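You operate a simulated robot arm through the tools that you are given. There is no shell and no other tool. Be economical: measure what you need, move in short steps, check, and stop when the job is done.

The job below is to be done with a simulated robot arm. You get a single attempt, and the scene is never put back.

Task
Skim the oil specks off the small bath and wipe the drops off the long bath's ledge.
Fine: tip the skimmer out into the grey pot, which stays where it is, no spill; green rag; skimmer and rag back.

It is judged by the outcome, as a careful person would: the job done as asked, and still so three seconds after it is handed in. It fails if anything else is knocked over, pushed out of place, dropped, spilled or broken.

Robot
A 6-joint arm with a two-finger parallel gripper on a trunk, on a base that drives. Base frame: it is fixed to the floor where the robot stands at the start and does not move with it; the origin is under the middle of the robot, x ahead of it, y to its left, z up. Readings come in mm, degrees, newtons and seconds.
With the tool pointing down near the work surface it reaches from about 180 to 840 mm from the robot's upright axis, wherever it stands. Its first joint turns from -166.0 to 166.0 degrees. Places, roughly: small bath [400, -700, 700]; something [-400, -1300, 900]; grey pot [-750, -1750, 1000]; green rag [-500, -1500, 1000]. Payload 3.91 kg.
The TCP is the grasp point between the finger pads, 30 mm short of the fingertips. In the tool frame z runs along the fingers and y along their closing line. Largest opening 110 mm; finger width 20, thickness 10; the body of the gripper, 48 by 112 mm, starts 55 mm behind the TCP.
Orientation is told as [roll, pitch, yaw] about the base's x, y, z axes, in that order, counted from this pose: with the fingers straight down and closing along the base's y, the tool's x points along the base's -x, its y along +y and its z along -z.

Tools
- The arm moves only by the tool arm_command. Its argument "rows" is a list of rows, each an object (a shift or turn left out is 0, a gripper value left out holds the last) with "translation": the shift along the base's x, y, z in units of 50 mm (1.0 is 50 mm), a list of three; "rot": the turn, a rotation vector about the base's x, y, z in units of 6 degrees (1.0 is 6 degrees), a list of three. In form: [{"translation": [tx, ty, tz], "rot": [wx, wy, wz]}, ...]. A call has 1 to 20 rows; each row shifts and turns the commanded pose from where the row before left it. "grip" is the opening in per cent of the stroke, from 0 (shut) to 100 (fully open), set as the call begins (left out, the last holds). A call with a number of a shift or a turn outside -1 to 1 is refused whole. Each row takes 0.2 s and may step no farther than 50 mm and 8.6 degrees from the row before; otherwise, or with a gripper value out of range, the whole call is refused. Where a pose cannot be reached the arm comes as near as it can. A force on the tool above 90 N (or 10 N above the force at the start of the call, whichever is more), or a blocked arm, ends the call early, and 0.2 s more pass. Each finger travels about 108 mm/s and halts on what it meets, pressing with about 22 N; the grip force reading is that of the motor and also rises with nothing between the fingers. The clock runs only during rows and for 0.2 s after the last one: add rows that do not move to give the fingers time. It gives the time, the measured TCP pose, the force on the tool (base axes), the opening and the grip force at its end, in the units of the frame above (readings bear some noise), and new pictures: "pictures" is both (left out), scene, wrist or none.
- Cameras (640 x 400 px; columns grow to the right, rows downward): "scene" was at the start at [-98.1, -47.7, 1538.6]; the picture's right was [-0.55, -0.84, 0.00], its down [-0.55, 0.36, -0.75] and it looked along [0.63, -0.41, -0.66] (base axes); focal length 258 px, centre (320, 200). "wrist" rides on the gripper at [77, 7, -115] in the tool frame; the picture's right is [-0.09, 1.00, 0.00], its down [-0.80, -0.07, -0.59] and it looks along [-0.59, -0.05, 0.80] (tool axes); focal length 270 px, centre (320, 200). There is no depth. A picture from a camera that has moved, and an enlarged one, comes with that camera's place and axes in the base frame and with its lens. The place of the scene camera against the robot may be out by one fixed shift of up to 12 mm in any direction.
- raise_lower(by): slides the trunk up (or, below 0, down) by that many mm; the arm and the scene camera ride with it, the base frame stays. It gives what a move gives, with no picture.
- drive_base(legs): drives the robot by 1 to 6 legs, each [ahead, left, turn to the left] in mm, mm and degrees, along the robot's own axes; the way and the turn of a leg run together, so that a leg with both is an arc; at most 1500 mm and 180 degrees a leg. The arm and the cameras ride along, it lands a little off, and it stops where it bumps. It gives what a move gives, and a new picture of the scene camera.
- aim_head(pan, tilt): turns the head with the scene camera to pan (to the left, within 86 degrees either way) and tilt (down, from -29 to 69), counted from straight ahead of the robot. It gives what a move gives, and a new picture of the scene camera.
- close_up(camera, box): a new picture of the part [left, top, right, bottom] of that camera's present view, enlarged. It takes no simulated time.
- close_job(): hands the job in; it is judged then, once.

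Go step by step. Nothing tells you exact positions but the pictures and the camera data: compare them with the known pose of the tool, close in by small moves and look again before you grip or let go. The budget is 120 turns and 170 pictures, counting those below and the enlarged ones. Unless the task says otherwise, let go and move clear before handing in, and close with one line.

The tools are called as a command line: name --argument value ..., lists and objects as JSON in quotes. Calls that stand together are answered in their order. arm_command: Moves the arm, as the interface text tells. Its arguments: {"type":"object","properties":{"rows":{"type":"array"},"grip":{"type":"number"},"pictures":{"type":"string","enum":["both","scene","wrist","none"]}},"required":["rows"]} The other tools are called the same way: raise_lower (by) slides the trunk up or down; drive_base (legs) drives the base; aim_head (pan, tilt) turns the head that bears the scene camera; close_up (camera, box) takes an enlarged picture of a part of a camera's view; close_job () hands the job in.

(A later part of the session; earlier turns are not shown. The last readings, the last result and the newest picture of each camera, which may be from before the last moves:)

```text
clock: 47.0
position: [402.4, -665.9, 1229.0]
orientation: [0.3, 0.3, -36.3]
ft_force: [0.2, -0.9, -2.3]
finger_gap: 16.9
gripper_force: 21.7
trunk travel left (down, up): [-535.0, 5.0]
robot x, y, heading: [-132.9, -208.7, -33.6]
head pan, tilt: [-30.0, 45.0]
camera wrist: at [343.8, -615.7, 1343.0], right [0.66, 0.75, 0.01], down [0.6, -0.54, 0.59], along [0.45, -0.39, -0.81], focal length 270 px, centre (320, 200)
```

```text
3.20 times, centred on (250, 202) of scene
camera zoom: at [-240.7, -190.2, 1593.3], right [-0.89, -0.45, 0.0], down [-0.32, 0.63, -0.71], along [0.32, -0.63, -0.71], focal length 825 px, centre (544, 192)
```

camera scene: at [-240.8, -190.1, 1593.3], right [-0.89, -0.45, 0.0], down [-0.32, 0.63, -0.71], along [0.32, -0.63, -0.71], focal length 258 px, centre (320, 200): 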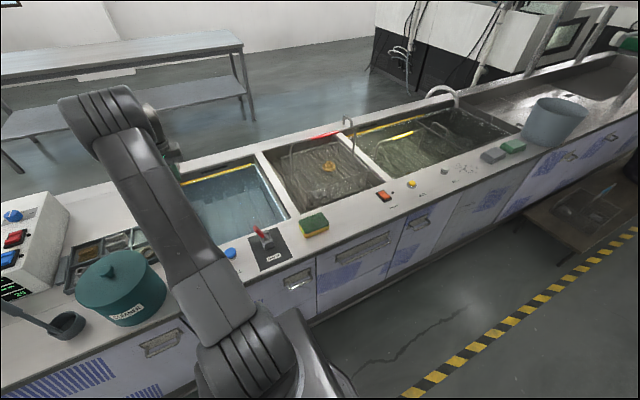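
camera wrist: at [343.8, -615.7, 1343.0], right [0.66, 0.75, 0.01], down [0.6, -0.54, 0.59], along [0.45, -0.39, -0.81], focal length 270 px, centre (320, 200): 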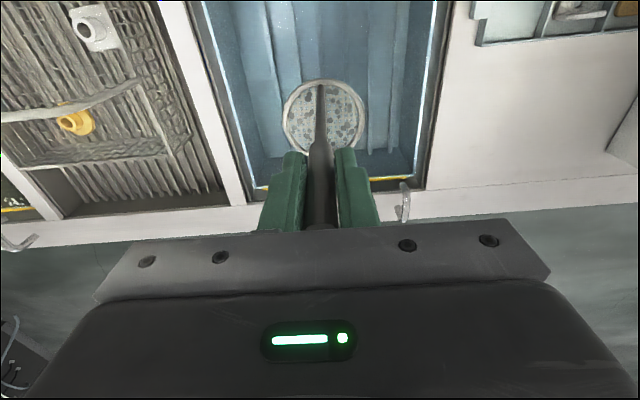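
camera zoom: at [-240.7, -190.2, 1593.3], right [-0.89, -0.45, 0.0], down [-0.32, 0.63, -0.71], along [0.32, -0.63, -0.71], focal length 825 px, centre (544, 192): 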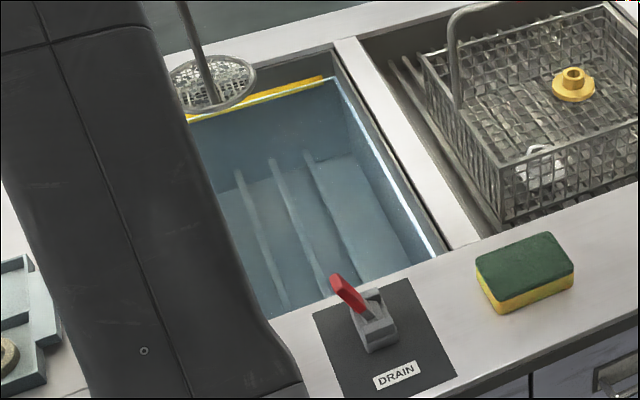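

The small bath is clear. Next I'll raise and retract the loaded skimmer, keeping it level, then square up and drive right along the bench to the ledge/pot area.

arm_command --rows '[{"translation": [-0.4, 0.3, 0.7]}, {"translation": [-0.4, 0.3, 0.7]}, {"translation": [-0.4, 0.3, 0.7]}, {"translation": [-0.4, 0.3, 0.7]}, {"translation": [-0.4, 0.3, 0]}, {"translation": [-0.4, 0.3, 0]}, {}]' --pictures "none"

drive_base --legs '[[0, 0, -3], [0, -600, 0]]'

```text
clock: 48.6
position: [285.3, -575.5, 1367.4]
orientation: [0.3, 0.3, -36.3]
ft_force: [0.5, -0.2, -3.0]
finger_gap: 16.8
gripper_force: 21.8
trunk travel left (down, up): [-535.0, 5.0]
robot x, y, heading: [-137.7, -205.1, -33.2]
head pan, tilt: [-30.0, 45.0]
```

```text
clock: 52.4
position: [-89.6, -1079.6, 1368.0]
orientation: [0.4, 0.2, -39.4]
ft_force: [0.3, 0.1, -2.9]
finger_gap: 16.7
gripper_force: 22.1
trunk travel left (down, up): [-535.0, 5.0]
robot x, y, heading: [-492.1, -692.4, -36.3]
head pan, tilt: [-30.0, 45.0]
camera scene: at [-594.3, -667.3, 1593.3], right [-0.92, -0.4, 0.0], down [-0.28, 0.65, -0.71], along [0.28, -0.65, -0.71], focal length 258 px, centre (320, 200)
```

scene: 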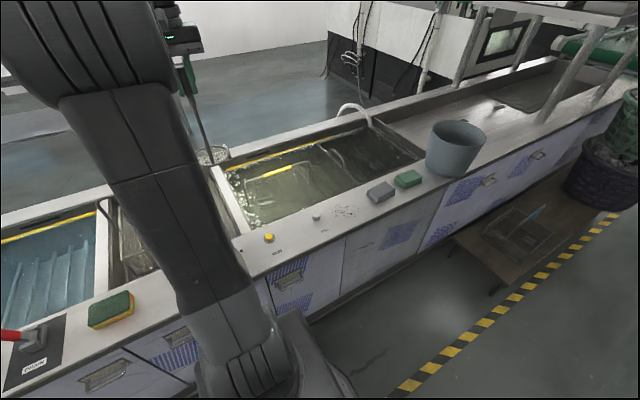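

Going on right by another 550 mm, so pot, rag and drops are all in reach from one spot.

drive_base --legs '[[0, -550, 0]]'

aim_head --pan -45 --tilt 50

```text
clock: 55.6
position: [-424.1, -1532.4, 1367.5]
orientation: [0.4, 0.2, -39.4]
ft_force: [0.5, 0.5, -2.1]
finger_gap: 16.5
gripper_force: 22.2
trunk travel left (down, up): [-535.0, 5.0]
robot x, y, heading: [-824.7, -1141.0, -36.4]
head pan, tilt: [-30.0, 45.0]
camera scene: at [-926.3, -1117.8, 1593.3], right [-0.92, -0.4, 0.0], down [-0.28, 0.65, -0.71], along [0.28, -0.65, -0.71], focal length 258 px, centre (320, 200)
```

scene: 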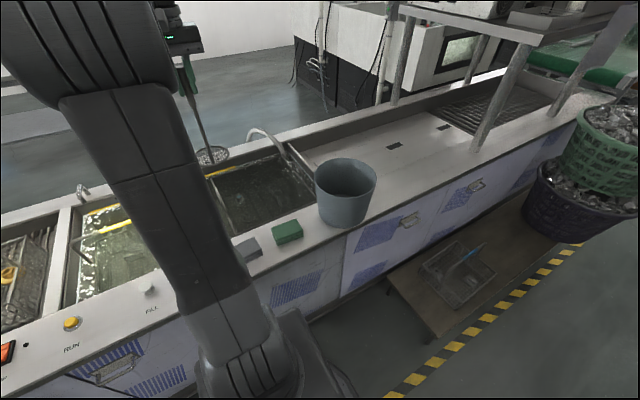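

```text
clock: 56.4
position: [-422.6, -1531.5, 1368.0]
orientation: [0.4, 0.2, -39.3]
ft_force: [0.1, 1.4, -1.7]
finger_gap: 16.7
gripper_force: 22.0
trunk travel left (down, up): [-535.0, 5.0]
robot x, y, heading: [-824.1, -1139.5, -36.7]
head pan, tilt: [-45.0, 50.0]
camera scene: at [-947.0, -1118.9, 1586.4], right [-0.99, -0.15, 0.0], down [-0.11, 0.76, -0.64], along [0.1, -0.64, -0.77], focal length 258 px, centre (320, 200)
```

scene: 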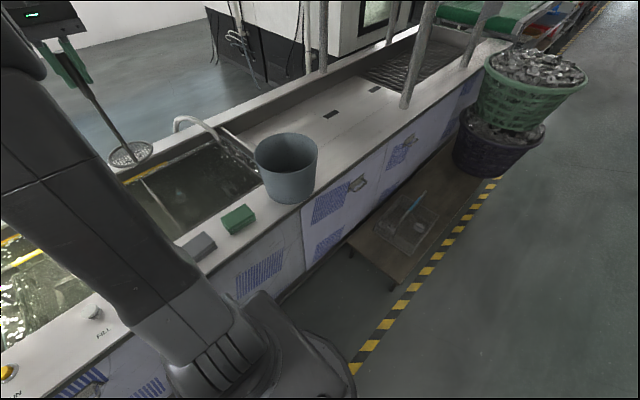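

Pot centre appears at about (-735, -1753), rim z ≈ 1044. I'll bring the level skimmer over it, then verify with the wrist camera.

arm_command --rows '[{"translation": [-0.4, -0.24, 0]}, {"translation": [-0.82, -0.46, 0]}, {"translation": [-0.82, -0.46, 0]}, {"translation": [-0.82, -0.46, 0]}, {"translation": [-0.82, -0.46, 0]}, {"translation": [-0.82, -0.46, 0]}, {"translation": [-0.82, -0.46, 0]}, {"translation": [-0.82, -0.46, 0]}, {"translation": [-0.74, -0.45, 0]}, {}]' --pictures "both"

```text
clock: 58.6
position: [-766.8, -1726.0, 1368.1]
orientation: [0.3, 0.1, -39.4]
ft_force: [-0.7, -0.2, -1.6]
finger_gap: 16.9
gripper_force: 22.2
trunk travel left (down, up): [-535.0, 5.0]
robot x, y, heading: [-821.9, -1144.5, -36.6]
head pan, tilt: [-45.0, 50.0]
camera scene: at [-946.9, -1118.5, 1586.4], right [-0.99, -0.15, 0.0], down [-0.11, 0.76, -0.64], along [0.1, -0.64, -0.77], focal length 258 px, centre (320, 200)
camera wrist: at [-823.8, -1673.4, 1482.7], right [0.7, 0.71, 0.01], down [0.57, -0.57, 0.59], along [0.43, -0.41, -0.81], focal length 270 px, centre (320, 200)
```

scene: 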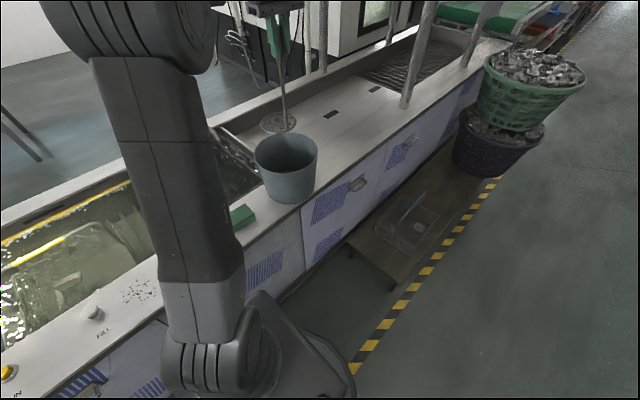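
wrist: 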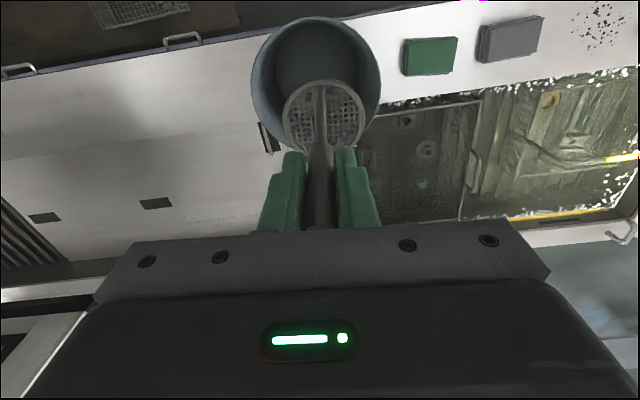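

The pot centre refines to (-742, -1751) and the disc hangs over it. I'll begin tipping outward, rotating about the disc's centre so it stays over the pot; first 30°.

arm_command --rows '[{"translation": [-0.14, 0.0, 0]}, {"translation": [-0.068, 0.468, -0.088], "rot": [-0.99, -0.144, 0]}, {"translation": [-0.067, 0.457, -0.138], "rot": [-0.99, -0.144, 0]}, {"translation": [-0.064, 0.44, -0.184], "rot": [-0.99, -0.144, 0]}, {"translation": [-0.061, 0.419, -0.23], "rot": [-0.99, -0.144, 0]}, {"translation": [-0.057, 0.393, -0.273], "rot": [-0.99, -0.144, 0]}]' --pictures "both"

```text
clock: 60.0
position: [-790.2, -1617.2, 1322.3]
orientation: [-20.9, -21.6, -35.3]
ft_force: [-0.6, -0.3, -2.3]
finger_gap: 16.8
gripper_force: 21.4
trunk travel left (down, up): [-535.0, 5.0]
robot x, y, heading: [-824.3, -1139.8, -36.6]
head pan, tilt: [-45.0, 50.0]
camera scene: at [-947.4, -1117.7, 1586.4], right [-0.99, -0.15, 0.0], down [-0.11, 0.76, -0.64], along [0.1, -0.64, -0.77], focal length 258 px, centre (320, 200)
camera wrist: at [-853.9, -1514.7, 1392.2], right [0.71, 0.64, -0.3], down [0.52, -0.19, 0.83], along [0.47, -0.75, -0.46], focal length 270 px, centre (320, 200)
```

scene: 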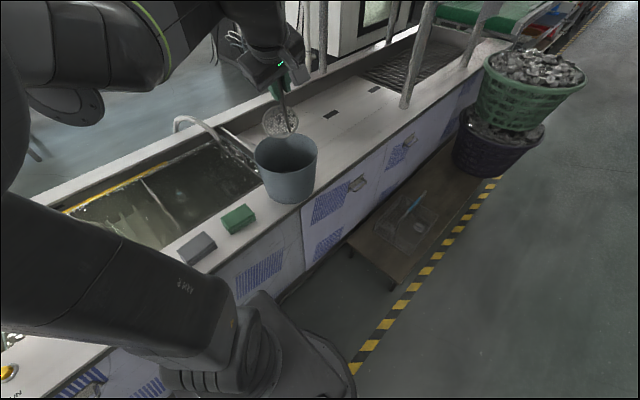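
wrist: 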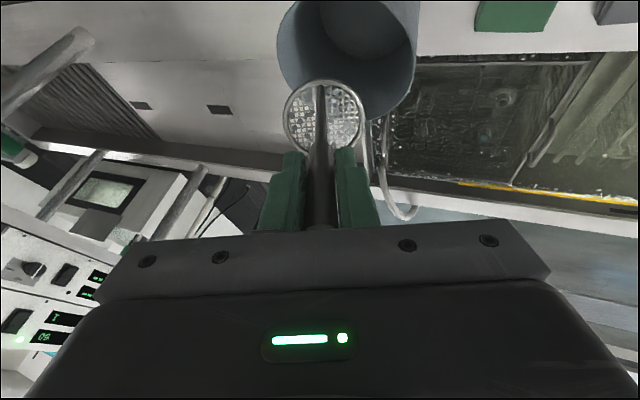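

The disc stays centred over the pot. Continuing the tip in stages.

arm_command --rows '[{"translation": [-0.053, 0.362, -0.313], "rot": [-0.99, -0.144, 0]}, {"translation": [-0.048, 0.328, -0.35], "rot": [-0.99, -0.144, 0]}, {"translation": [-0.042, 0.29, -0.382], "rot": [-0.99, -0.144, 0]}, {"translation": [-0.036, 0.248, -0.411], "rot": [-0.99, -0.144, 0]}, {"translation": [-0.03, 0.205, -0.435], "rot": [-0.99, -0.144, 0]}]' --pictures "both"

```text
clock: 61.2
position: [-799.9, -1548.9, 1228.3]
orientation: [-48.9, -39.6, -20.9]
ft_force: [0.1, -0.8, -1.9]
finger_gap: 16.9
gripper_force: 22.2
trunk travel left (down, up): [-535.0, 5.0]
robot x, y, heading: [-823.6, -1140.6, -36.5]
head pan, tilt: [-45.0, 50.0]
camera scene: at [-947.1, -1119.0, 1586.4], right [-0.99, -0.15, 0.0], down [-0.11, 0.76, -0.64], along [0.1, -0.64, -0.77], focal length 258 px, centre (320, 200)
camera wrist: at [-866.4, -1425.2, 1232.1], right [0.74, 0.42, -0.52], down [0.45, 0.26, 0.85], along [0.49, -0.87, 0.0], focal length 270 px, centre (320, 200)
```

scene: 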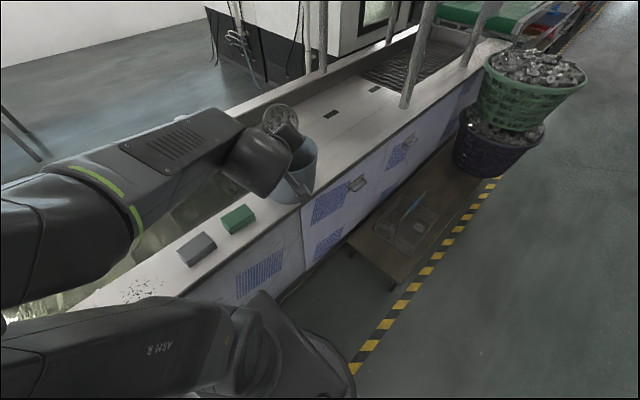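
wrist: 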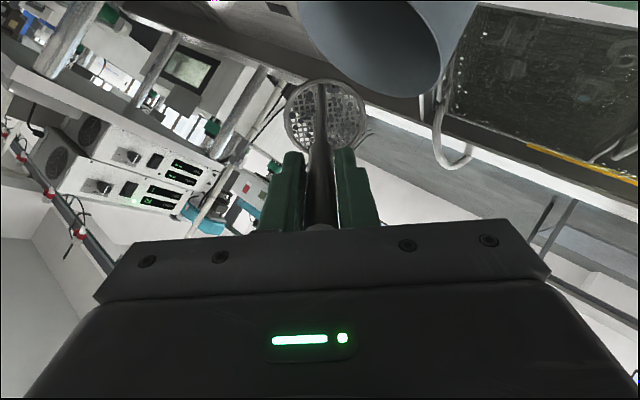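

arm_command --rows '[{"translation": [-0.023, 0.159, -0.454], "rot": [-0.99, -0.144, 0]}, {"translation": [-0.016, 0.111, -0.469], "rot": [-0.99, -0.144, 0]}, {"translation": [-0.009, 0.061, -0.477], "rot": [-0.99, -0.144, 0]}, {"translation": [-0.002, 0.012, -0.482], "rot": [-0.99, -0.144, 0]}, {"translation": [0.005, -0.038, -0.48], "rot": [-0.99, -0.144, 0]}, {}]' --pictures "both"

```text
clock: 62.6
position: [-817.0, -1507.2, 1202.2]
orientation: [-75.2, -47.7, -1.1]
ft_force: [0.6, 0.1, -2.4]
finger_gap: 16.7
gripper_force: 22.2
out of reach, approached as far as the arm can: row 1, 2, 4, 5
trunk travel left (down, up): [-535.0, 5.0]
robot x, y, heading: [-823.5, -1141.3, -36.3]
head pan, tilt: [-45.0, 50.0]
camera scene: at [-947.1, -1118.7, 1586.4], right [-0.99, -0.15, 0.0], down [-0.11, 0.76, -0.64], along [0.1, -0.64, -0.77], focal length 258 px, centre (320, 200)
camera wrist: at [-884.5, -1393.9, 1161.7], right [0.77, 0.24, -0.58], down [0.39, 0.55, 0.74], along [0.5, -0.8, 0.33], focal length 270 px, centre (320, 200)
```

scene: 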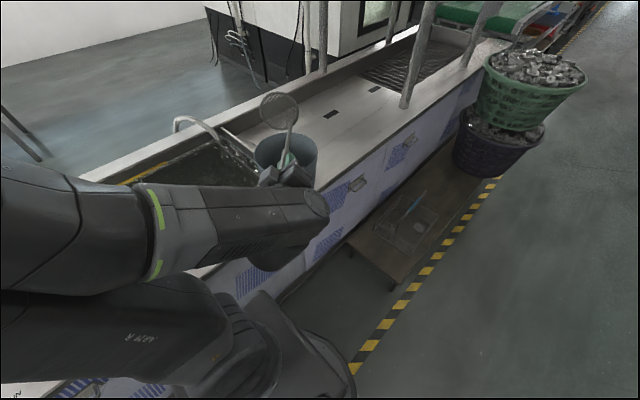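
wrist: 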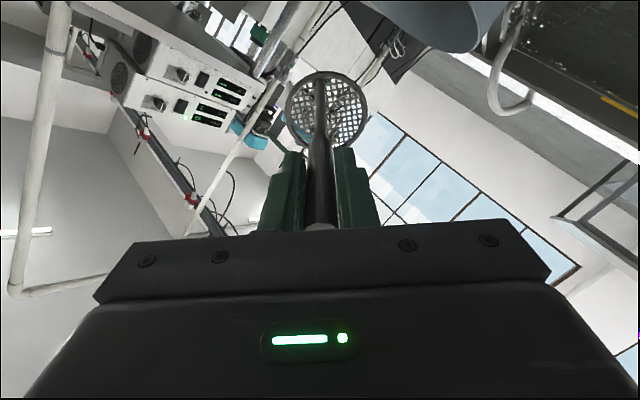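

close_up --camera "wrist" --box '[270, 60, 380, 160]'

close_up --camera "scene" --box '[210, 80, 350, 210]'

```text
4.00 times, centred on (325, 110) of wrist
camera zoom: at [-884.5, -1393.9, 1161.7], right [0.77, 0.24, -0.58], down [0.39, 0.55, 0.74], along [0.5, -0.8, 0.33], focal length 1081 px, centre (300, 560)
```

zoom: 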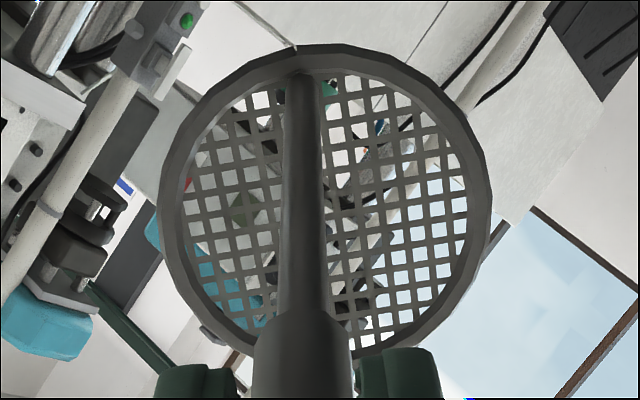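

```text
3.08 times, centred on (280, 145) of scene
camera zoom: at [-947.1, -1118.7, 1586.4], right [-0.99, -0.15, 0.0], down [-0.11, 0.76, -0.64], along [0.1, -0.64, -0.77], focal length 793 px, centre (443, 369)
```

zoom: 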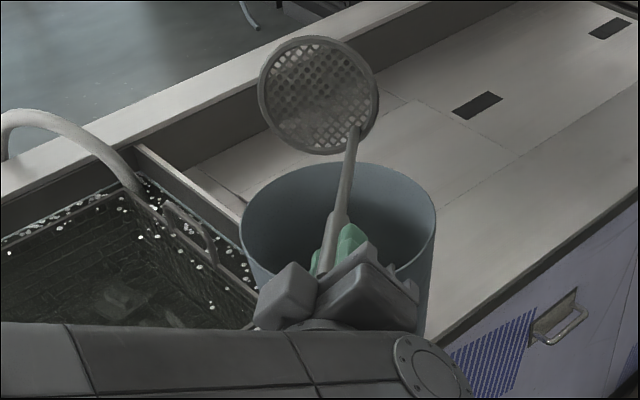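

The mesh is empty and it stayed over the pot. I'll reverse the tip the same way, back to upright above the pot, then look into the pot.

arm_command --rows '[{"translation": [0.02, -0.1, 0.43], "rot": [0.985, 0.173, 0]}, {"translation": [0.02, -0.13, 0.42], "rot": [0.985, 0.173, 0]}, {"translation": [0.023, -0.18, 0.4], "rot": [0.985, 0.173, 0]}, {"translation": [0.03, -0.225, 0.38], "rot": [0.985, 0.173, 0]}, {"translation": [0.036, -0.27, 0.36], "rot": [0.985, 0.173, 0]}, {"translation": [0.042, -0.31, 0.33], "rot": [0.985, 0.173, 0]}, {"translation": [0.048, -0.35, 0.29], "rot": [0.985, 0.173, 0]}, {"translation": [0.053, -0.38, 0.25], "rot": [0.985, 0.173, 0]}, {"translation": [0.057, -0.41, 0.21], "rot": [0.985, 0.173, 0]}, {"translation": [0.061, -0.44, 0.17], "rot": [0.985, 0.173, 0]}, {"translation": [0.064, -0.46, 0.12], "rot": [0.985, 0.173, 0]}, {"translation": [0.067, -0.477, 0.08], "rot": [0.985, 0.173, 0]}, {"translation": [0.068, -0.488, 0.03], "rot": [0.985, 0.173, 0]}, {}]' --pictures "both"

```text
clock: 65.6
position: [-786.4, -1718.0, 1377.0]
orientation: [-1.5, -1.7, -38.4]
ft_force: [0.9, 0.5, -2.9]
finger_gap: 16.9
gripper_force: 21.7
trunk travel left (down, up): [-535.0, 5.0]
robot x, y, heading: [-822.8, -1138.0, -36.6]
head pan, tilt: [-45.0, 50.0]
camera scene: at [-947.4, -1117.9, 1586.4], right [-0.99, -0.15, 0.0], down [-0.11, 0.76, -0.64], along [0.1, -0.64, -0.77], focal length 258 px, centre (320, 200)
camera wrist: at [-845.3, -1659.7, 1489.3], right [0.69, 0.73, -0.02], down [0.58, -0.53, 0.62], along [0.44, -0.44, -0.78], focal length 270 px, centre (320, 200)
```

scene: 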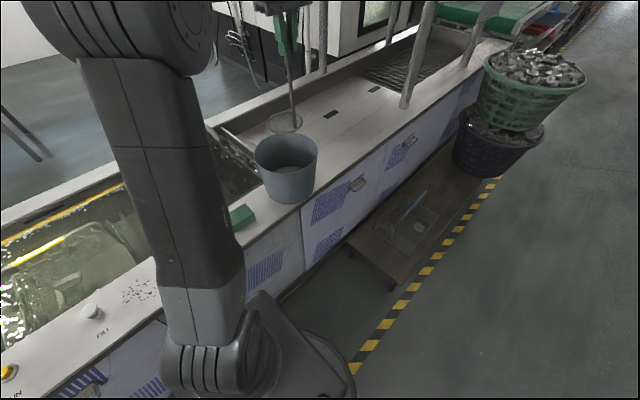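
wrist: 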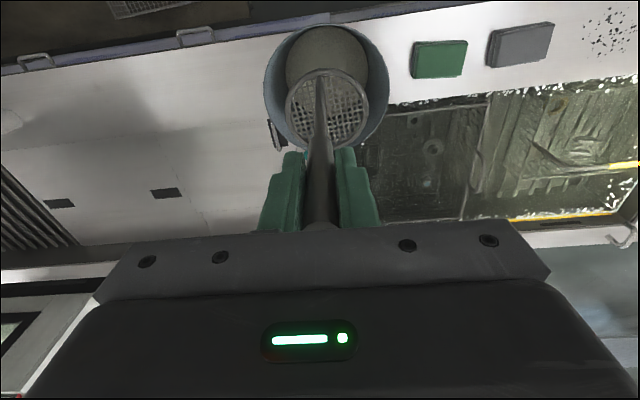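

The oil is now in the pot (brownish contents visible). I'll level the skimmer, retract, and drive back left to return it.

arm_command --rows '[{"translation": [0.3, 0.3, 0], "rot": [0.372, 0.067, 0]}, {"translation": [0.85, 0.4, 0]}, {"translation": [0.85, 0.4, 0]}, {"translation": [0.85, 0.4, 0]}, {"translation": [0.85, 0.4, 0]}, {"translation": [0.85, 0.4, 0]}, {"translation": [0.85, 0.4, 0]}, {"translation": [0.85, 0.4, 0]}, {"translation": [0.6, 0.4, 0]}, {}]' --pictures "none"

close_up --camera "scene" --box '[170, 110, 350, 280]'

drive_base --legs '[[0, 1300, 0]]'

```text
clock: 67.8
position: [-444.7, -1544.8, 1375.9]
orientation: [0.0, 0.0, -38.5]
ft_force: [0.0, -0.2, -1.3]
finger_gap: 16.6
gripper_force: 21.6
trunk travel left (down, up): [-535.0, 5.0]
robot x, y, heading: [-825.2, -1141.8, -36.5]
head pan, tilt: [-45.0, 50.0]
```

```text
2.35 times, centred on (260, 195) of scene
camera zoom: at [-947.2, -1119.1, 1586.4], right [-0.99, -0.15, 0.0], down [-0.11, 0.76, -0.64], along [0.1, -0.64, -0.77], focal length 607 px, centre (461, 212)
```

zoom: 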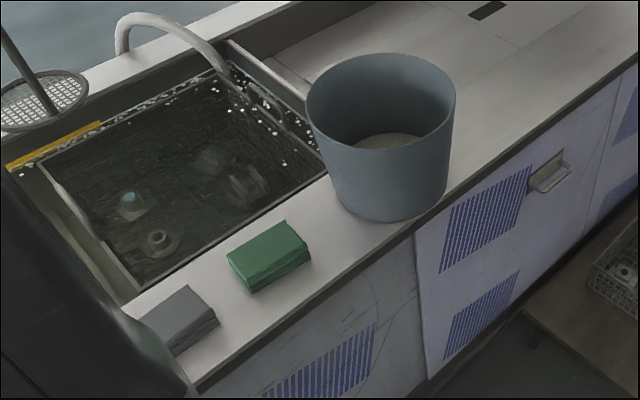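

```text
clock: 74.3
position: [328.3, -505.7, 1376.0]
orientation: [-0.1, 0.0, -39.1]
ft_force: [0.5, -0.1, -2.0]
finger_gap: 16.5
gripper_force: 22.1
trunk travel left (down, up): [-535.0, 5.0]
robot x, y, heading: [-42.9, -102.4, -36.9]
head pan, tilt: [-45.0, 50.0]
camera scene: at [-168.9, -75.6, 1586.4], right [-0.99, -0.14, 0.0], down [-0.11, 0.76, -0.64], along [0.09, -0.64, -0.77], focal length 258 px, centre (320, 200)
```

scene: 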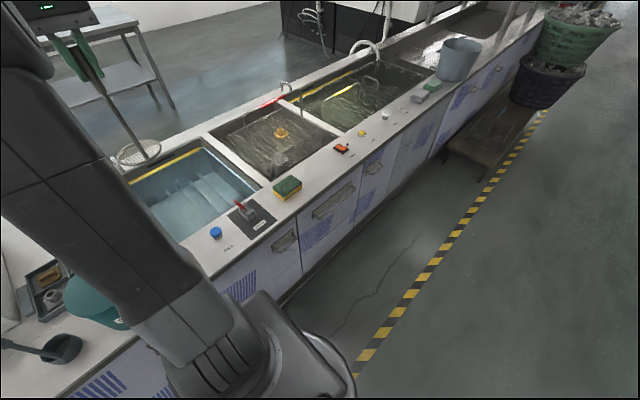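

Now carrying the empty skimmer to above its spot, with the yaw restored.

arm_command --rows '[{"translation": [0.267, 0.88, 0], "rot": [0, 0, 0.47]}, {"translation": [0.267, 0.88, 0]}, {"translation": [0.267, 0.88, 0]}, {"translation": [0.267, 0.88, 0]}, {"translation": [0.267, 0.88, 0]}, {"translation": [0.267, 0.88, 0]}, {"translation": [0.267, 0.88, 0]}, {"translation": [0.267, 0.88, 0]}, {"translation": [0.267, 0.88, 0]}, {"translation": [0.267, 0.88, 0]}, {"translation": [0.267, 0.88, 0]}, {"translation": [0.267, 0.88, 0]}, {}]' --pictures "wrist"

aim_head --pan 50 --tilt 50

```text
clock: 77.1
position: [489.9, 20.9, 1376.1]
orientation: [0.0, 0.0, -36.2]
ft_force: [0.4, -0.1, -2.1]
finger_gap: 16.7
gripper_force: 22.1
trunk travel left (down, up): [-535.0, 5.0]
robot x, y, heading: [-45.9, -100.2, -36.8]
head pan, tilt: [-45.0, 50.0]
camera wrist: at [430.2, 73.0, 1490.6], right [0.66, 0.75, 0.0], down [0.6, -0.53, 0.59], along [0.45, -0.39, -0.8], focal length 270 px, centre (320, 200)
```

wrist: 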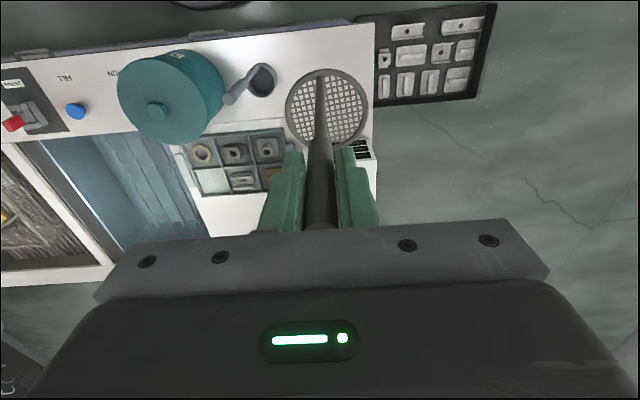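

```text
clock: 78.8
position: [490.4, 22.8, 1375.4]
orientation: [0.0, 0.0, -36.2]
ft_force: [-0.3, 0.0, -1.5]
finger_gap: 16.7
gripper_force: 22.2
trunk travel left (down, up): [-535.0, 5.0]
robot x, y, heading: [-46.8, -95.3, -36.9]
head pan, tilt: [50.0, 50.0]
camera scene: at [-104.6, 18.0, 1586.4], right [0.22, -0.97, 0.0], down [-0.75, -0.17, -0.64], along [0.63, 0.14, -0.77], focal length 258 px, centre (320, 200)
```

scene: 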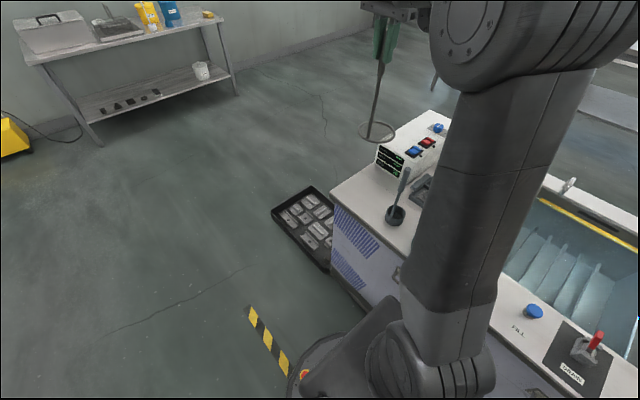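

Above its place. Descending to just above the bench.

arm_command --rows '[{"translation": [0, 0, -0.9]}, {"translation": [0, 0, -0.9]}, {"translation": [0, 0, -0.9]}, {"translation": [0, 0, -0.9]}, {"translation": [0, 0, -0.9]}, {"translation": [0, 0, -0.7]}, {"translation": [0, 0, -0.1]}, {}]' --pictures "both"

close_up --camera "scene" --box '[320, 100, 460, 240]'

```text
clock: 80.6
position: [488.8, 21.8, 1111.9]
orientation: [-0.1, -0.1, -36.2]
ft_force: [0.5, -0.1, -3.5]
finger_gap: 16.9
gripper_force: 22.4
trunk travel left (down, up): [-535.0, 5.0]
robot x, y, heading: [-47.6, -97.8, -36.7]
head pan, tilt: [50.0, 50.0]
camera scene: at [-104.6, 18.1, 1586.4], right [0.22, -0.97, 0.0], down [-0.75, -0.17, -0.64], along [0.63, 0.14, -0.77], focal length 258 px, centre (320, 200)
camera wrist: at [429.7, 73.0, 1226.2], right [0.66, 0.75, 0.0], down [0.6, -0.53, 0.59], along [0.45, -0.39, -0.8], focal length 270 px, centre (320, 200)
```

scene: 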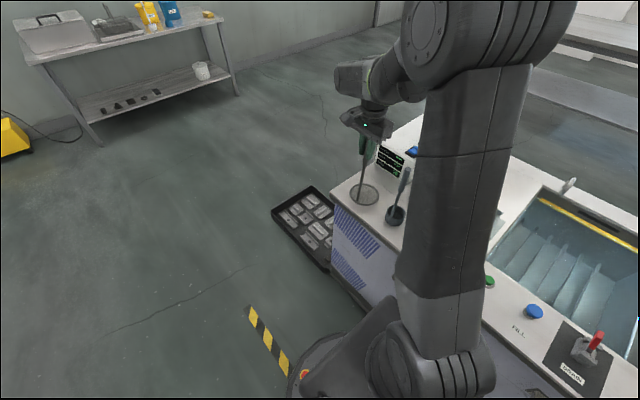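
wrist: 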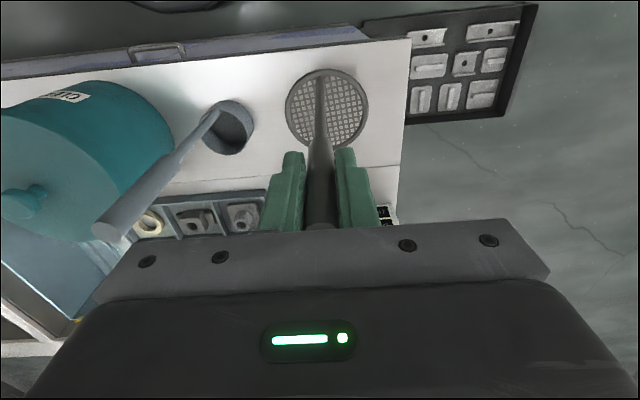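

```text
2.86 times, centred on (390, 170) of scene
camera zoom: at [-104.6, 18.1, 1586.4], right [0.22, -0.97, 0.0], down [-0.75, -0.17, -0.64], along [0.63, 0.14, -0.77], focal length 737 px, centre (120, 286)
```

zoom: 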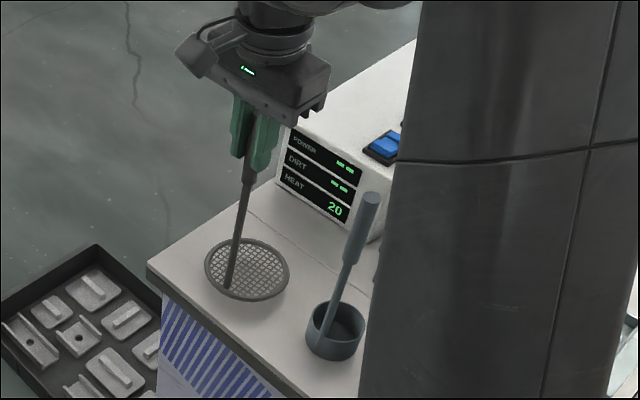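

The disc sits tilted slightly in the grip (about 1–2°). I'll counter-rotate a touch and lower gently until contact.

arm_command --rows '[{"translation": [0, 0, -0.1], "rot": [-0.235, -0.125, 0]}, {"translation": [0, 0, -0.1]}, {"translation": [0, 0, -0.08]}, {}]' --pictures "none"

close_up --camera "scene" --box '[340, 140, 420, 220]'

```text
clock: 81.6
position: [490.0, 22.3, 1098.4]
orientation: [-0.7, -1.4, -36.2]
ft_force: [0.1, 0.7, -2.4]
finger_gap: 16.8
gripper_force: 22.1
trunk travel left (down, up): [-535.0, 5.0]
robot x, y, heading: [-44.0, -100.8, -37.1]
head pan, tilt: [50.0, 50.0]
```

```text
5.00 times, centred on (380, 180) of scene
camera zoom: at [-104.6, 18.1, 1586.4], right [0.22, -0.97, 0.0], down [-0.75, -0.17, -0.64], along [0.63, 0.14, -0.77], focal length 1289 px, centre (20, 300)
```

zoom: 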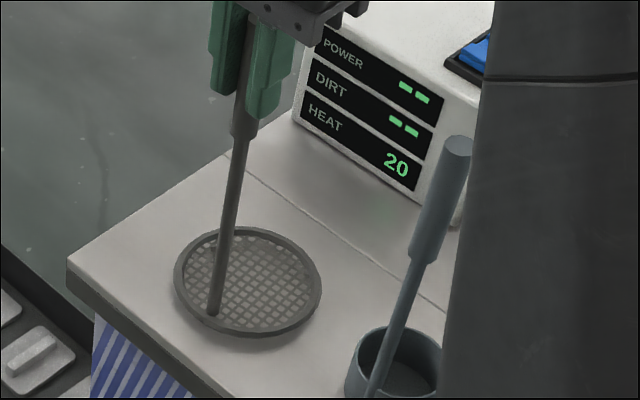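

arm_command --rows '[{"translation": [0, 0, -0.08]}, {"translation": [0, 0, -0.06]}, {}]' --pictures "none"

close_up --camera "scene" --box '[340, 140, 420, 220]'

```text
clock: 82.4
position: [488.4, 21.5, 1092.0]
orientation: [-0.7, -1.6, -36.0]
ft_force: [-4.1, -0.3, 14.4]
finger_gap: 16.7
gripper_force: 21.9
trunk travel left (down, up): [-535.0, 5.0]
robot x, y, heading: [-44.8, -97.2, -36.9]
head pan, tilt: [50.0, 50.0]
```

```text
5.00 times, centred on (380, 180) of scene
camera zoom: at [-106.9, 17.6, 1586.5], right [0.22, -0.97, 0.0], down [-0.75, -0.17, -0.64], along [0.63, 0.14, -0.77], focal length 1289 px, centre (20, 300)
```

zoom: 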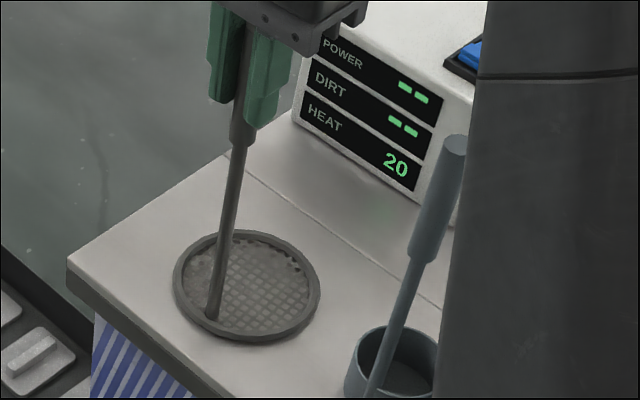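

Contact at the expected height. Releasing and watching it stand.

arm_command --rows '[{}, {}, {}, {}]' --grip 60 --pictures "wrist"

close_up --camera "scene" --box '[340, 140, 420, 220]'

```text
clock: 83.4
position: [489.1, 21.0, 1090.4]
orientation: [-0.7, -1.4, -36.2]
ft_force: [0.4, 0.2, 0.4]
finger_gap: 65.9
gripper_force: 0.1
trunk travel left (down, up): [-535.0, 5.0]
robot x, y, heading: [-42.2, -100.0, -37.1]
head pan, tilt: [50.0, 50.0]
camera wrist: at [428.2, 76.2, 1202.6], right [0.66, 0.75, -0.01], down [0.6, -0.51, 0.62], along [0.46, -0.41, -0.79], focal length 270 px, centre (320, 200)
```

wrist: 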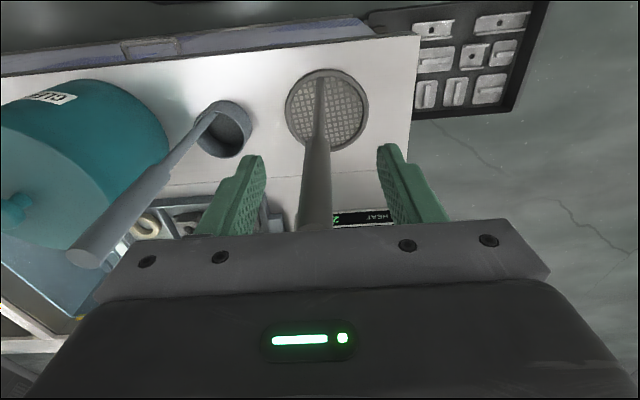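

```text
5.00 times, centred on (380, 180) of scene
camera zoom: at [-104.7, 18.1, 1586.4], right [0.22, -0.97, 0.0], down [-0.75, -0.17, -0.64], along [0.63, 0.14, -0.77], focal length 1289 px, centre (20, 300)
```

zoom: 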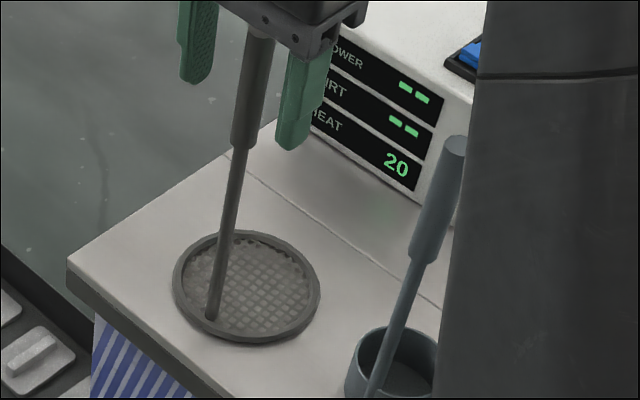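

The skimmer stands flat in its old spot. Backing straight up and driving back to the ledge area.

arm_command --rows '[{"translation": [0, 0, 0.8]}, {"translation": [0, 0, 0.9]}, {"translation": [0, 0, 0.9], "rot": [0.235, 0.125, 0]}, {"translation": [0, 0, 0.9]}, {"translation": [0, 0, 0.9]}, {}]' --pictures "wrist"

drive_base --legs '[[0, -1250, 0]]'

aim_head --pan -25 --tilt 55

```text
clock: 84.8
position: [489.6, 22.7, 1310.5]
orientation: [0.0, 0.0, -36.2]
ft_force: [-0.5, -0.3, -0.2]
finger_gap: 65.9
gripper_force: 0.0
trunk travel left (down, up): [-535.0, 5.0]
robot x, y, heading: [-47.2, -100.4, -37.0]
head pan, tilt: [50.0, 50.0]
camera wrist: at [429.8, 74.3, 1425.3], right [0.66, 0.75, 0.0], down [0.6, -0.53, 0.59], along [0.45, -0.39, -0.8], focal length 270 px, centre (320, 200)
```

wrist: 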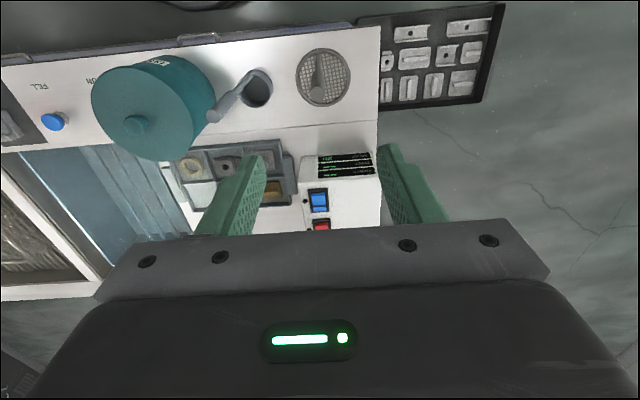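

```text
clock: 91.1
position: [-263.6, -977.4, 1310.1]
orientation: [0.0, 0.0, -35.5]
ft_force: [0.1, -0.3, -1.3]
finger_gap: 66.0
gripper_force: 0.1
trunk travel left (down, up): [-535.0, 5.0]
robot x, y, heading: [-798.0, -1105.9, -36.3]
head pan, tilt: [50.0, 50.0]
camera scene: at [-856.4, -989.6, 1586.4], right [0.24, -0.97, 0.0], down [-0.74, -0.18, -0.64], along [0.62, 0.15, -0.77], focal length 258 px, centre (320, 200)
```

scene: 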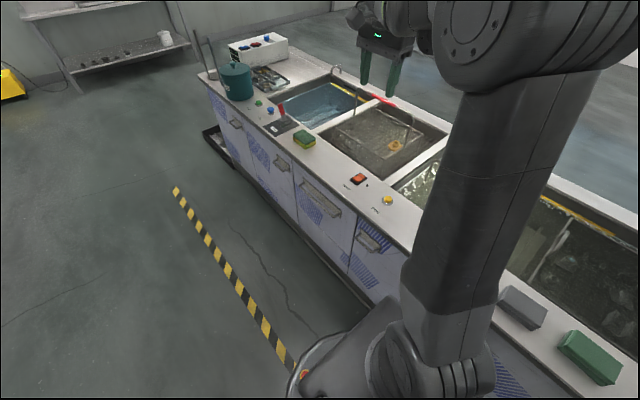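

```text
clock: 92.6
position: [-262.4, -976.9, 1310.4]
orientation: [0.0, 0.1, -35.4]
ft_force: [-0.1, -0.8, 0.7]
finger_gap: 65.9
gripper_force: 0.0
trunk travel left (down, up): [-535.0, 5.0]
robot x, y, heading: [-796.1, -1103.0, -36.6]
head pan, tilt: [-25.0, 55.0]
camera scene: at [-896.5, -1070.8, 1579.9], right [-0.88, -0.48, 0.0], down [-0.39, 0.72, -0.57], along [0.28, -0.5, -0.82], focal length 258 px, centre (320, 200)
```

scene: 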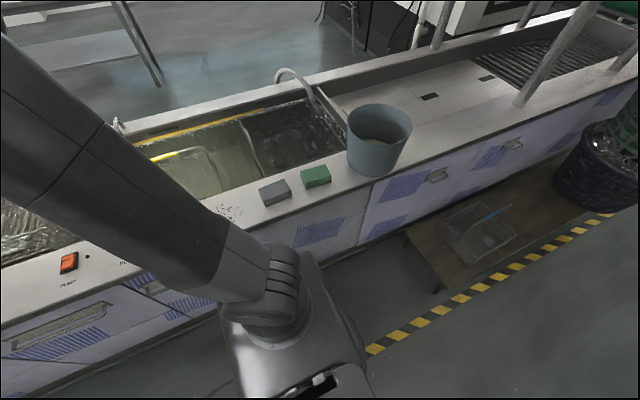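

The green rag is at about (-595, -1582), longer along the bench, so I'll turn the gripper 90° to close across its short side, with the wrist camera on the side away from the pot, and move above it.

arm_command --rows '[{"translation": [-0.444, -0.8, 0], "rot": [0, 0, -1]}, {"translation": [-0.444, -0.8, 0], "rot": [0, 0, -1]}, {"translation": [-0.444, -0.8, 0], "rot": [0, 0, -1]}, {"translation": [-0.444, -0.8, 0], "rot": [0, 0, -1]}, {"translation": [-0.444, -0.8, 0], "rot": [0, 0, -1]}, {"translation": [-0.444, -0.8, 0], "rot": [0, 0, -1]}, {"translation": [-0.444, -0.8, 0], "rot": [0, 0, -1]}, {"translation": [-0.444, -0.8, 0], "rot": [0, 0, -1]}, {"translation": [-0.444, -0.8, 0], "rot": [0, 0, -1]}, {"translation": [-0.444, -0.8, 0], "rot": [0, 0, -1]}, {"translation": [-0.444, -0.8, 0], "rot": [0, 0, -1]}, {"translation": [-0.444, -0.8, 0], "rot": [0, 0, -1]}, {"translation": [-0.444, -0.8, 0], "rot": [0, 0, -1]}, {"translation": [-0.444, -0.8, 0], "rot": [0, 0, -1]}, {"translation": [-0.444, -0.8, 0], "rot": [0, 0, -1]}, {"rot": [0, 0, -0.15]}, {}]' --grip 100 --pictures "wrist"

```text
clock: 96.2
position: [-594.4, -1579.0, 1309.6]
orientation: [0.1, 0.0, -126.5]
ft_force: [-0.4, 0.8, 0.4]
finger_gap: 109.7
gripper_force: 0.1
trunk travel left (down, up): [-535.0, 5.0]
robot x, y, heading: [-795.3, -1105.1, -36.4]
head pan, tilt: [-25.0, 55.0]
camera wrist: at [-545.9, -1520.4, 1424.8], right [0.75, -0.66, 0.0], down [-0.53, -0.6, 0.59], along [-0.39, -0.45, -0.8], focal length 270 px, centre (320, 200)
```

wrist: 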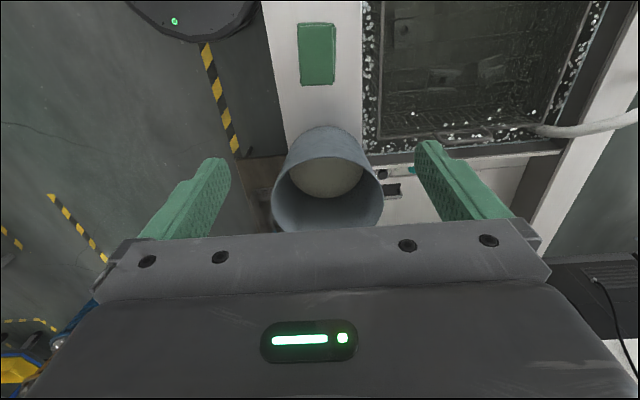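

The rag measures about 100 × 66 mm, centred at (-599, -1577). Descending part way, with a narrower opening.

arm_command --rows '[{"translation": [-0.1, 0.04, 0]}, {"translation": [0, 0, -1]}, {"translation": [0, 0, -1]}, {"translation": [0, 0, -1]}, {"translation": [0, 0, -1]}, {"translation": [0, 0, -1]}, {"translation": [0, 0, -1]}, {"translation": [0, 0, -0.6]}, {}]' --grip 88 --pictures "both"

```text
clock: 98.2
position: [-601.0, -1575.6, 979.6]
orientation: [0.0, -0.1, -126.4]
ft_force: [-0.1, -0.2, 0.5]
finger_gap: 97.1
gripper_force: 0.1
trunk travel left (down, up): [-535.0, 5.0]
robot x, y, heading: [-799.6, -1108.2, -36.5]
head pan, tilt: [-25.0, 55.0]
camera scene: at [-896.6, -1070.9, 1579.9], right [-0.88, -0.48, 0.0], down [-0.39, 0.72, -0.57], along [0.27, -0.5, -0.82], focal length 258 px, centre (320, 200)
camera wrist: at [-550.1, -1517.3, 1094.2], right [0.75, -0.66, 0.0], down [-0.53, -0.6, 0.59], along [-0.39, -0.45, -0.8], focal length 270 px, centre (320, 200)
```

scene: 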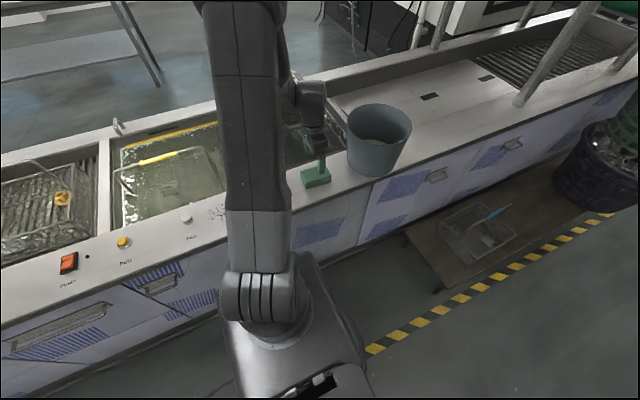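
wrist: 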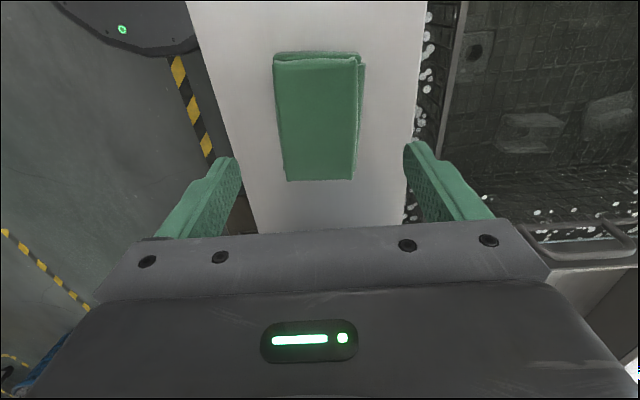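

Centred. Lowering until the fingertips are just above the ledge, then closing.

arm_command --rows '[{"translation": [0, 0, -0.8]}, {"translation": [0, 0, -0.6]}, {"translation": [0, 0, -0.27]}, {}]' --pictures "wrist"

arm_command --rows '[{}, {}, {}, {}]' --grip 0 --pictures "wrist"

```text
clock: 99.2
position: [-599.9, -1575.3, 896.2]
orientation: [0.1, 0.0, -126.4]
ft_force: [-0.9, 0.0, 0.8]
finger_gap: 96.9
gripper_force: 0.1
trunk travel left (down, up): [-535.0, 5.0]
robot x, y, heading: [-794.9, -1106.2, -36.5]
head pan, tilt: [-25.0, 55.0]
camera wrist: at [-549.9, -1516.7, 1010.9], right [0.75, -0.66, 0.0], down [-0.53, -0.6, 0.59], along [-0.39, -0.45, -0.8], focal length 270 px, centre (320, 200)
```

wrist: 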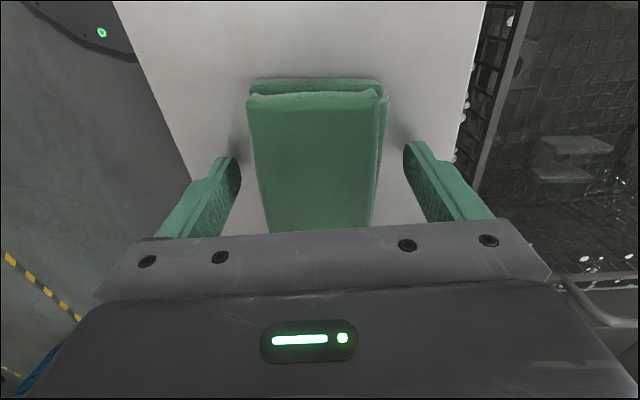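

```text
clock: 100.2
position: [-601.4, -1575.1, 895.8]
orientation: [0.0, 0.0, -126.4]
ft_force: [-0.1, -0.5, 0.0]
finger_gap: 65.9
gripper_force: 21.4
trunk travel left (down, up): [-535.0, 5.0]
robot x, y, heading: [-795.1, -1105.8, -36.3]
head pan, tilt: [-25.0, 55.0]
camera wrist: at [-549.9, -1516.8, 1011.1], right [0.75, -0.66, 0.0], down [-0.53, -0.6, 0.59], along [-0.39, -0.45, -0.8], focal length 270 px, centre (320, 200)
```

wrist: 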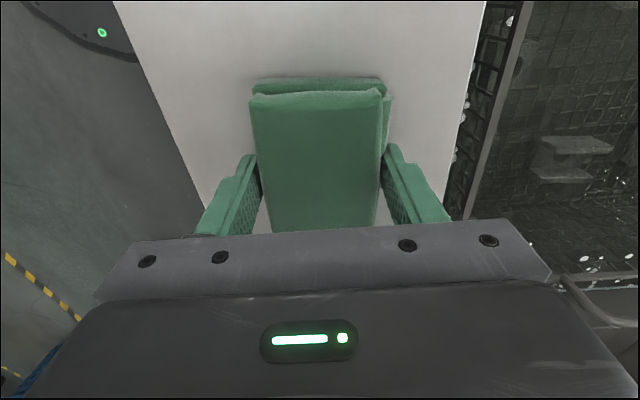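

The rag is gripped (put-back pose: -601, -1575, 896, yaw -126.4). I'll lift it over the grey cloth toward the drops and look.

arm_command --rows '[{"translation": [0, 0, 0.5]}, {"translation": [0, 0, 1]}, {"translation": [0, 0, 1]}, {"translation": [0, 0, 1]}, {"translation": [0.512, 0.724, 0]}, {"translation": [0.512, 0.724, 0]}, {"translation": [0.512, 0.724, 0]}, {"translation": [0.512, 0.724, 0]}, {"translation": [0.512, 0.724, 0]}, {}]' --pictures "both"

```text
clock: 102.4
position: [-471.9, -1395.2, 1071.8]
orientation: [0.1, 0.0, -126.4]
ft_force: [0.3, -0.4, -1.3]
finger_gap: 65.9
gripper_force: 22.1
trunk travel left (down, up): [-535.0, 5.0]
robot x, y, heading: [-794.4, -1104.2, -36.3]
head pan, tilt: [-25.0, 55.0]
camera scene: at [-896.6, -1071.1, 1579.9], right [-0.88, -0.48, 0.0], down [-0.39, 0.72, -0.57], along [0.27, -0.5, -0.82], focal length 258 px, centre (320, 200)
camera wrist: at [-422.7, -1337.2, 1185.9], right [0.75, -0.66, 0.0], down [-0.53, -0.6, 0.59], along [-0.39, -0.45, -0.8], focal length 270 px, centre (320, 200)
```

scene: 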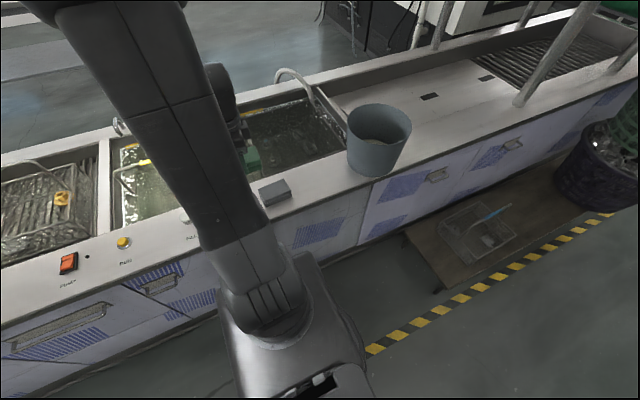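
wrist: 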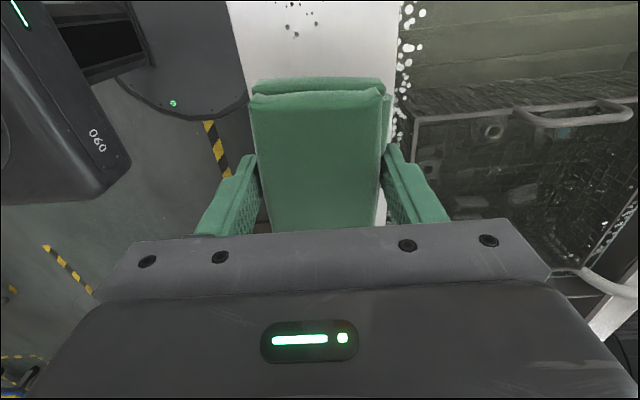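

arm_command --rows '[{"translation": [0.35, 0.48, 0]}, {"translation": [0.35, 0.48, 0]}, {"translation": [0.35, 0.48, 0]}, {}]' --pictures "none"

close_up --camera "wrist" --box '[180, 0, 460, 180]'

```text
clock: 103.4
position: [-420.8, -1323.0, 1071.5]
orientation: [-0.1, 0.0, -126.4]
ft_force: [0.1, -1.0, -0.1]
finger_gap: 65.5
gripper_force: 21.9
trunk travel left (down, up): [-535.0, 5.0]
robot x, y, heading: [-795.6, -1104.5, -36.5]
head pan, tilt: [-25.0, 55.0]
```

```text
2.22 times, centred on (320, 90) of wrist
camera zoom: at [-370.3, -1264.2, 1185.7], right [0.75, -0.66, 0.0], down [-0.53, -0.6, 0.59], along [-0.39, -0.45, -0.8], focal length 601 px, centre (320, 444)
```

zoom: 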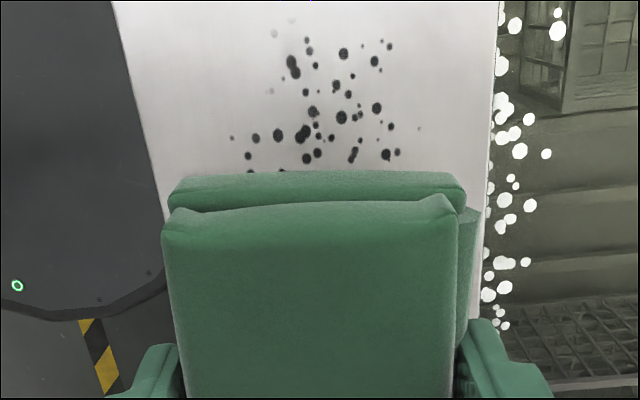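

The drops lie from about 72 mm left to 48 mm right of the TCP, within ±50 mm across. I'll set the rag down at their right end and wipe in overlapping lanes with light contact.

arm_command --rows '[{"translation": [-0.54, -0.226, 0]}, {"translation": [0, 0, -0.9]}, {"translation": [0, 0, -0.9]}, {"translation": [0, 0, -0.9]}, {"translation": [0, 0, -0.6]}, {"translation": [0, 0, -0.2]}, {}]' --pictures "wrist"

```text
clock: 105.0
position: [-446.9, -1333.7, 897.0]
orientation: [0.0, 0.1, -126.4]
ft_force: [0.4, -0.4, 0.1]
finger_gap: 65.7
gripper_force: 22.0
trunk travel left (down, up): [-535.0, 5.0]
robot x, y, heading: [-794.4, -1104.1, -36.6]
head pan, tilt: [-25.0, 55.0]
camera wrist: at [-396.8, -1276.0, 1011.6], right [0.75, -0.66, 0.0], down [-0.53, -0.6, 0.59], along [-0.39, -0.45, -0.8], focal length 270 px, centre (320, 200)
```

wrist: 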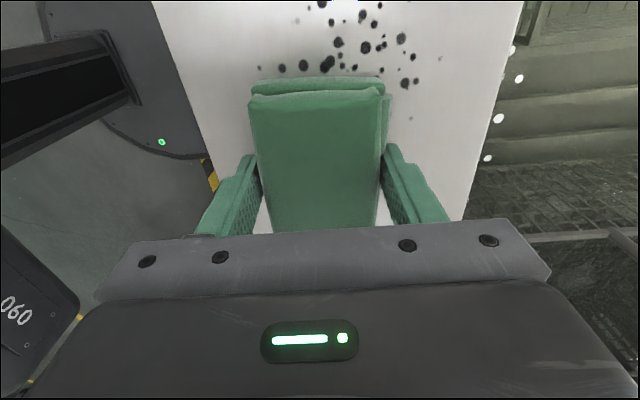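

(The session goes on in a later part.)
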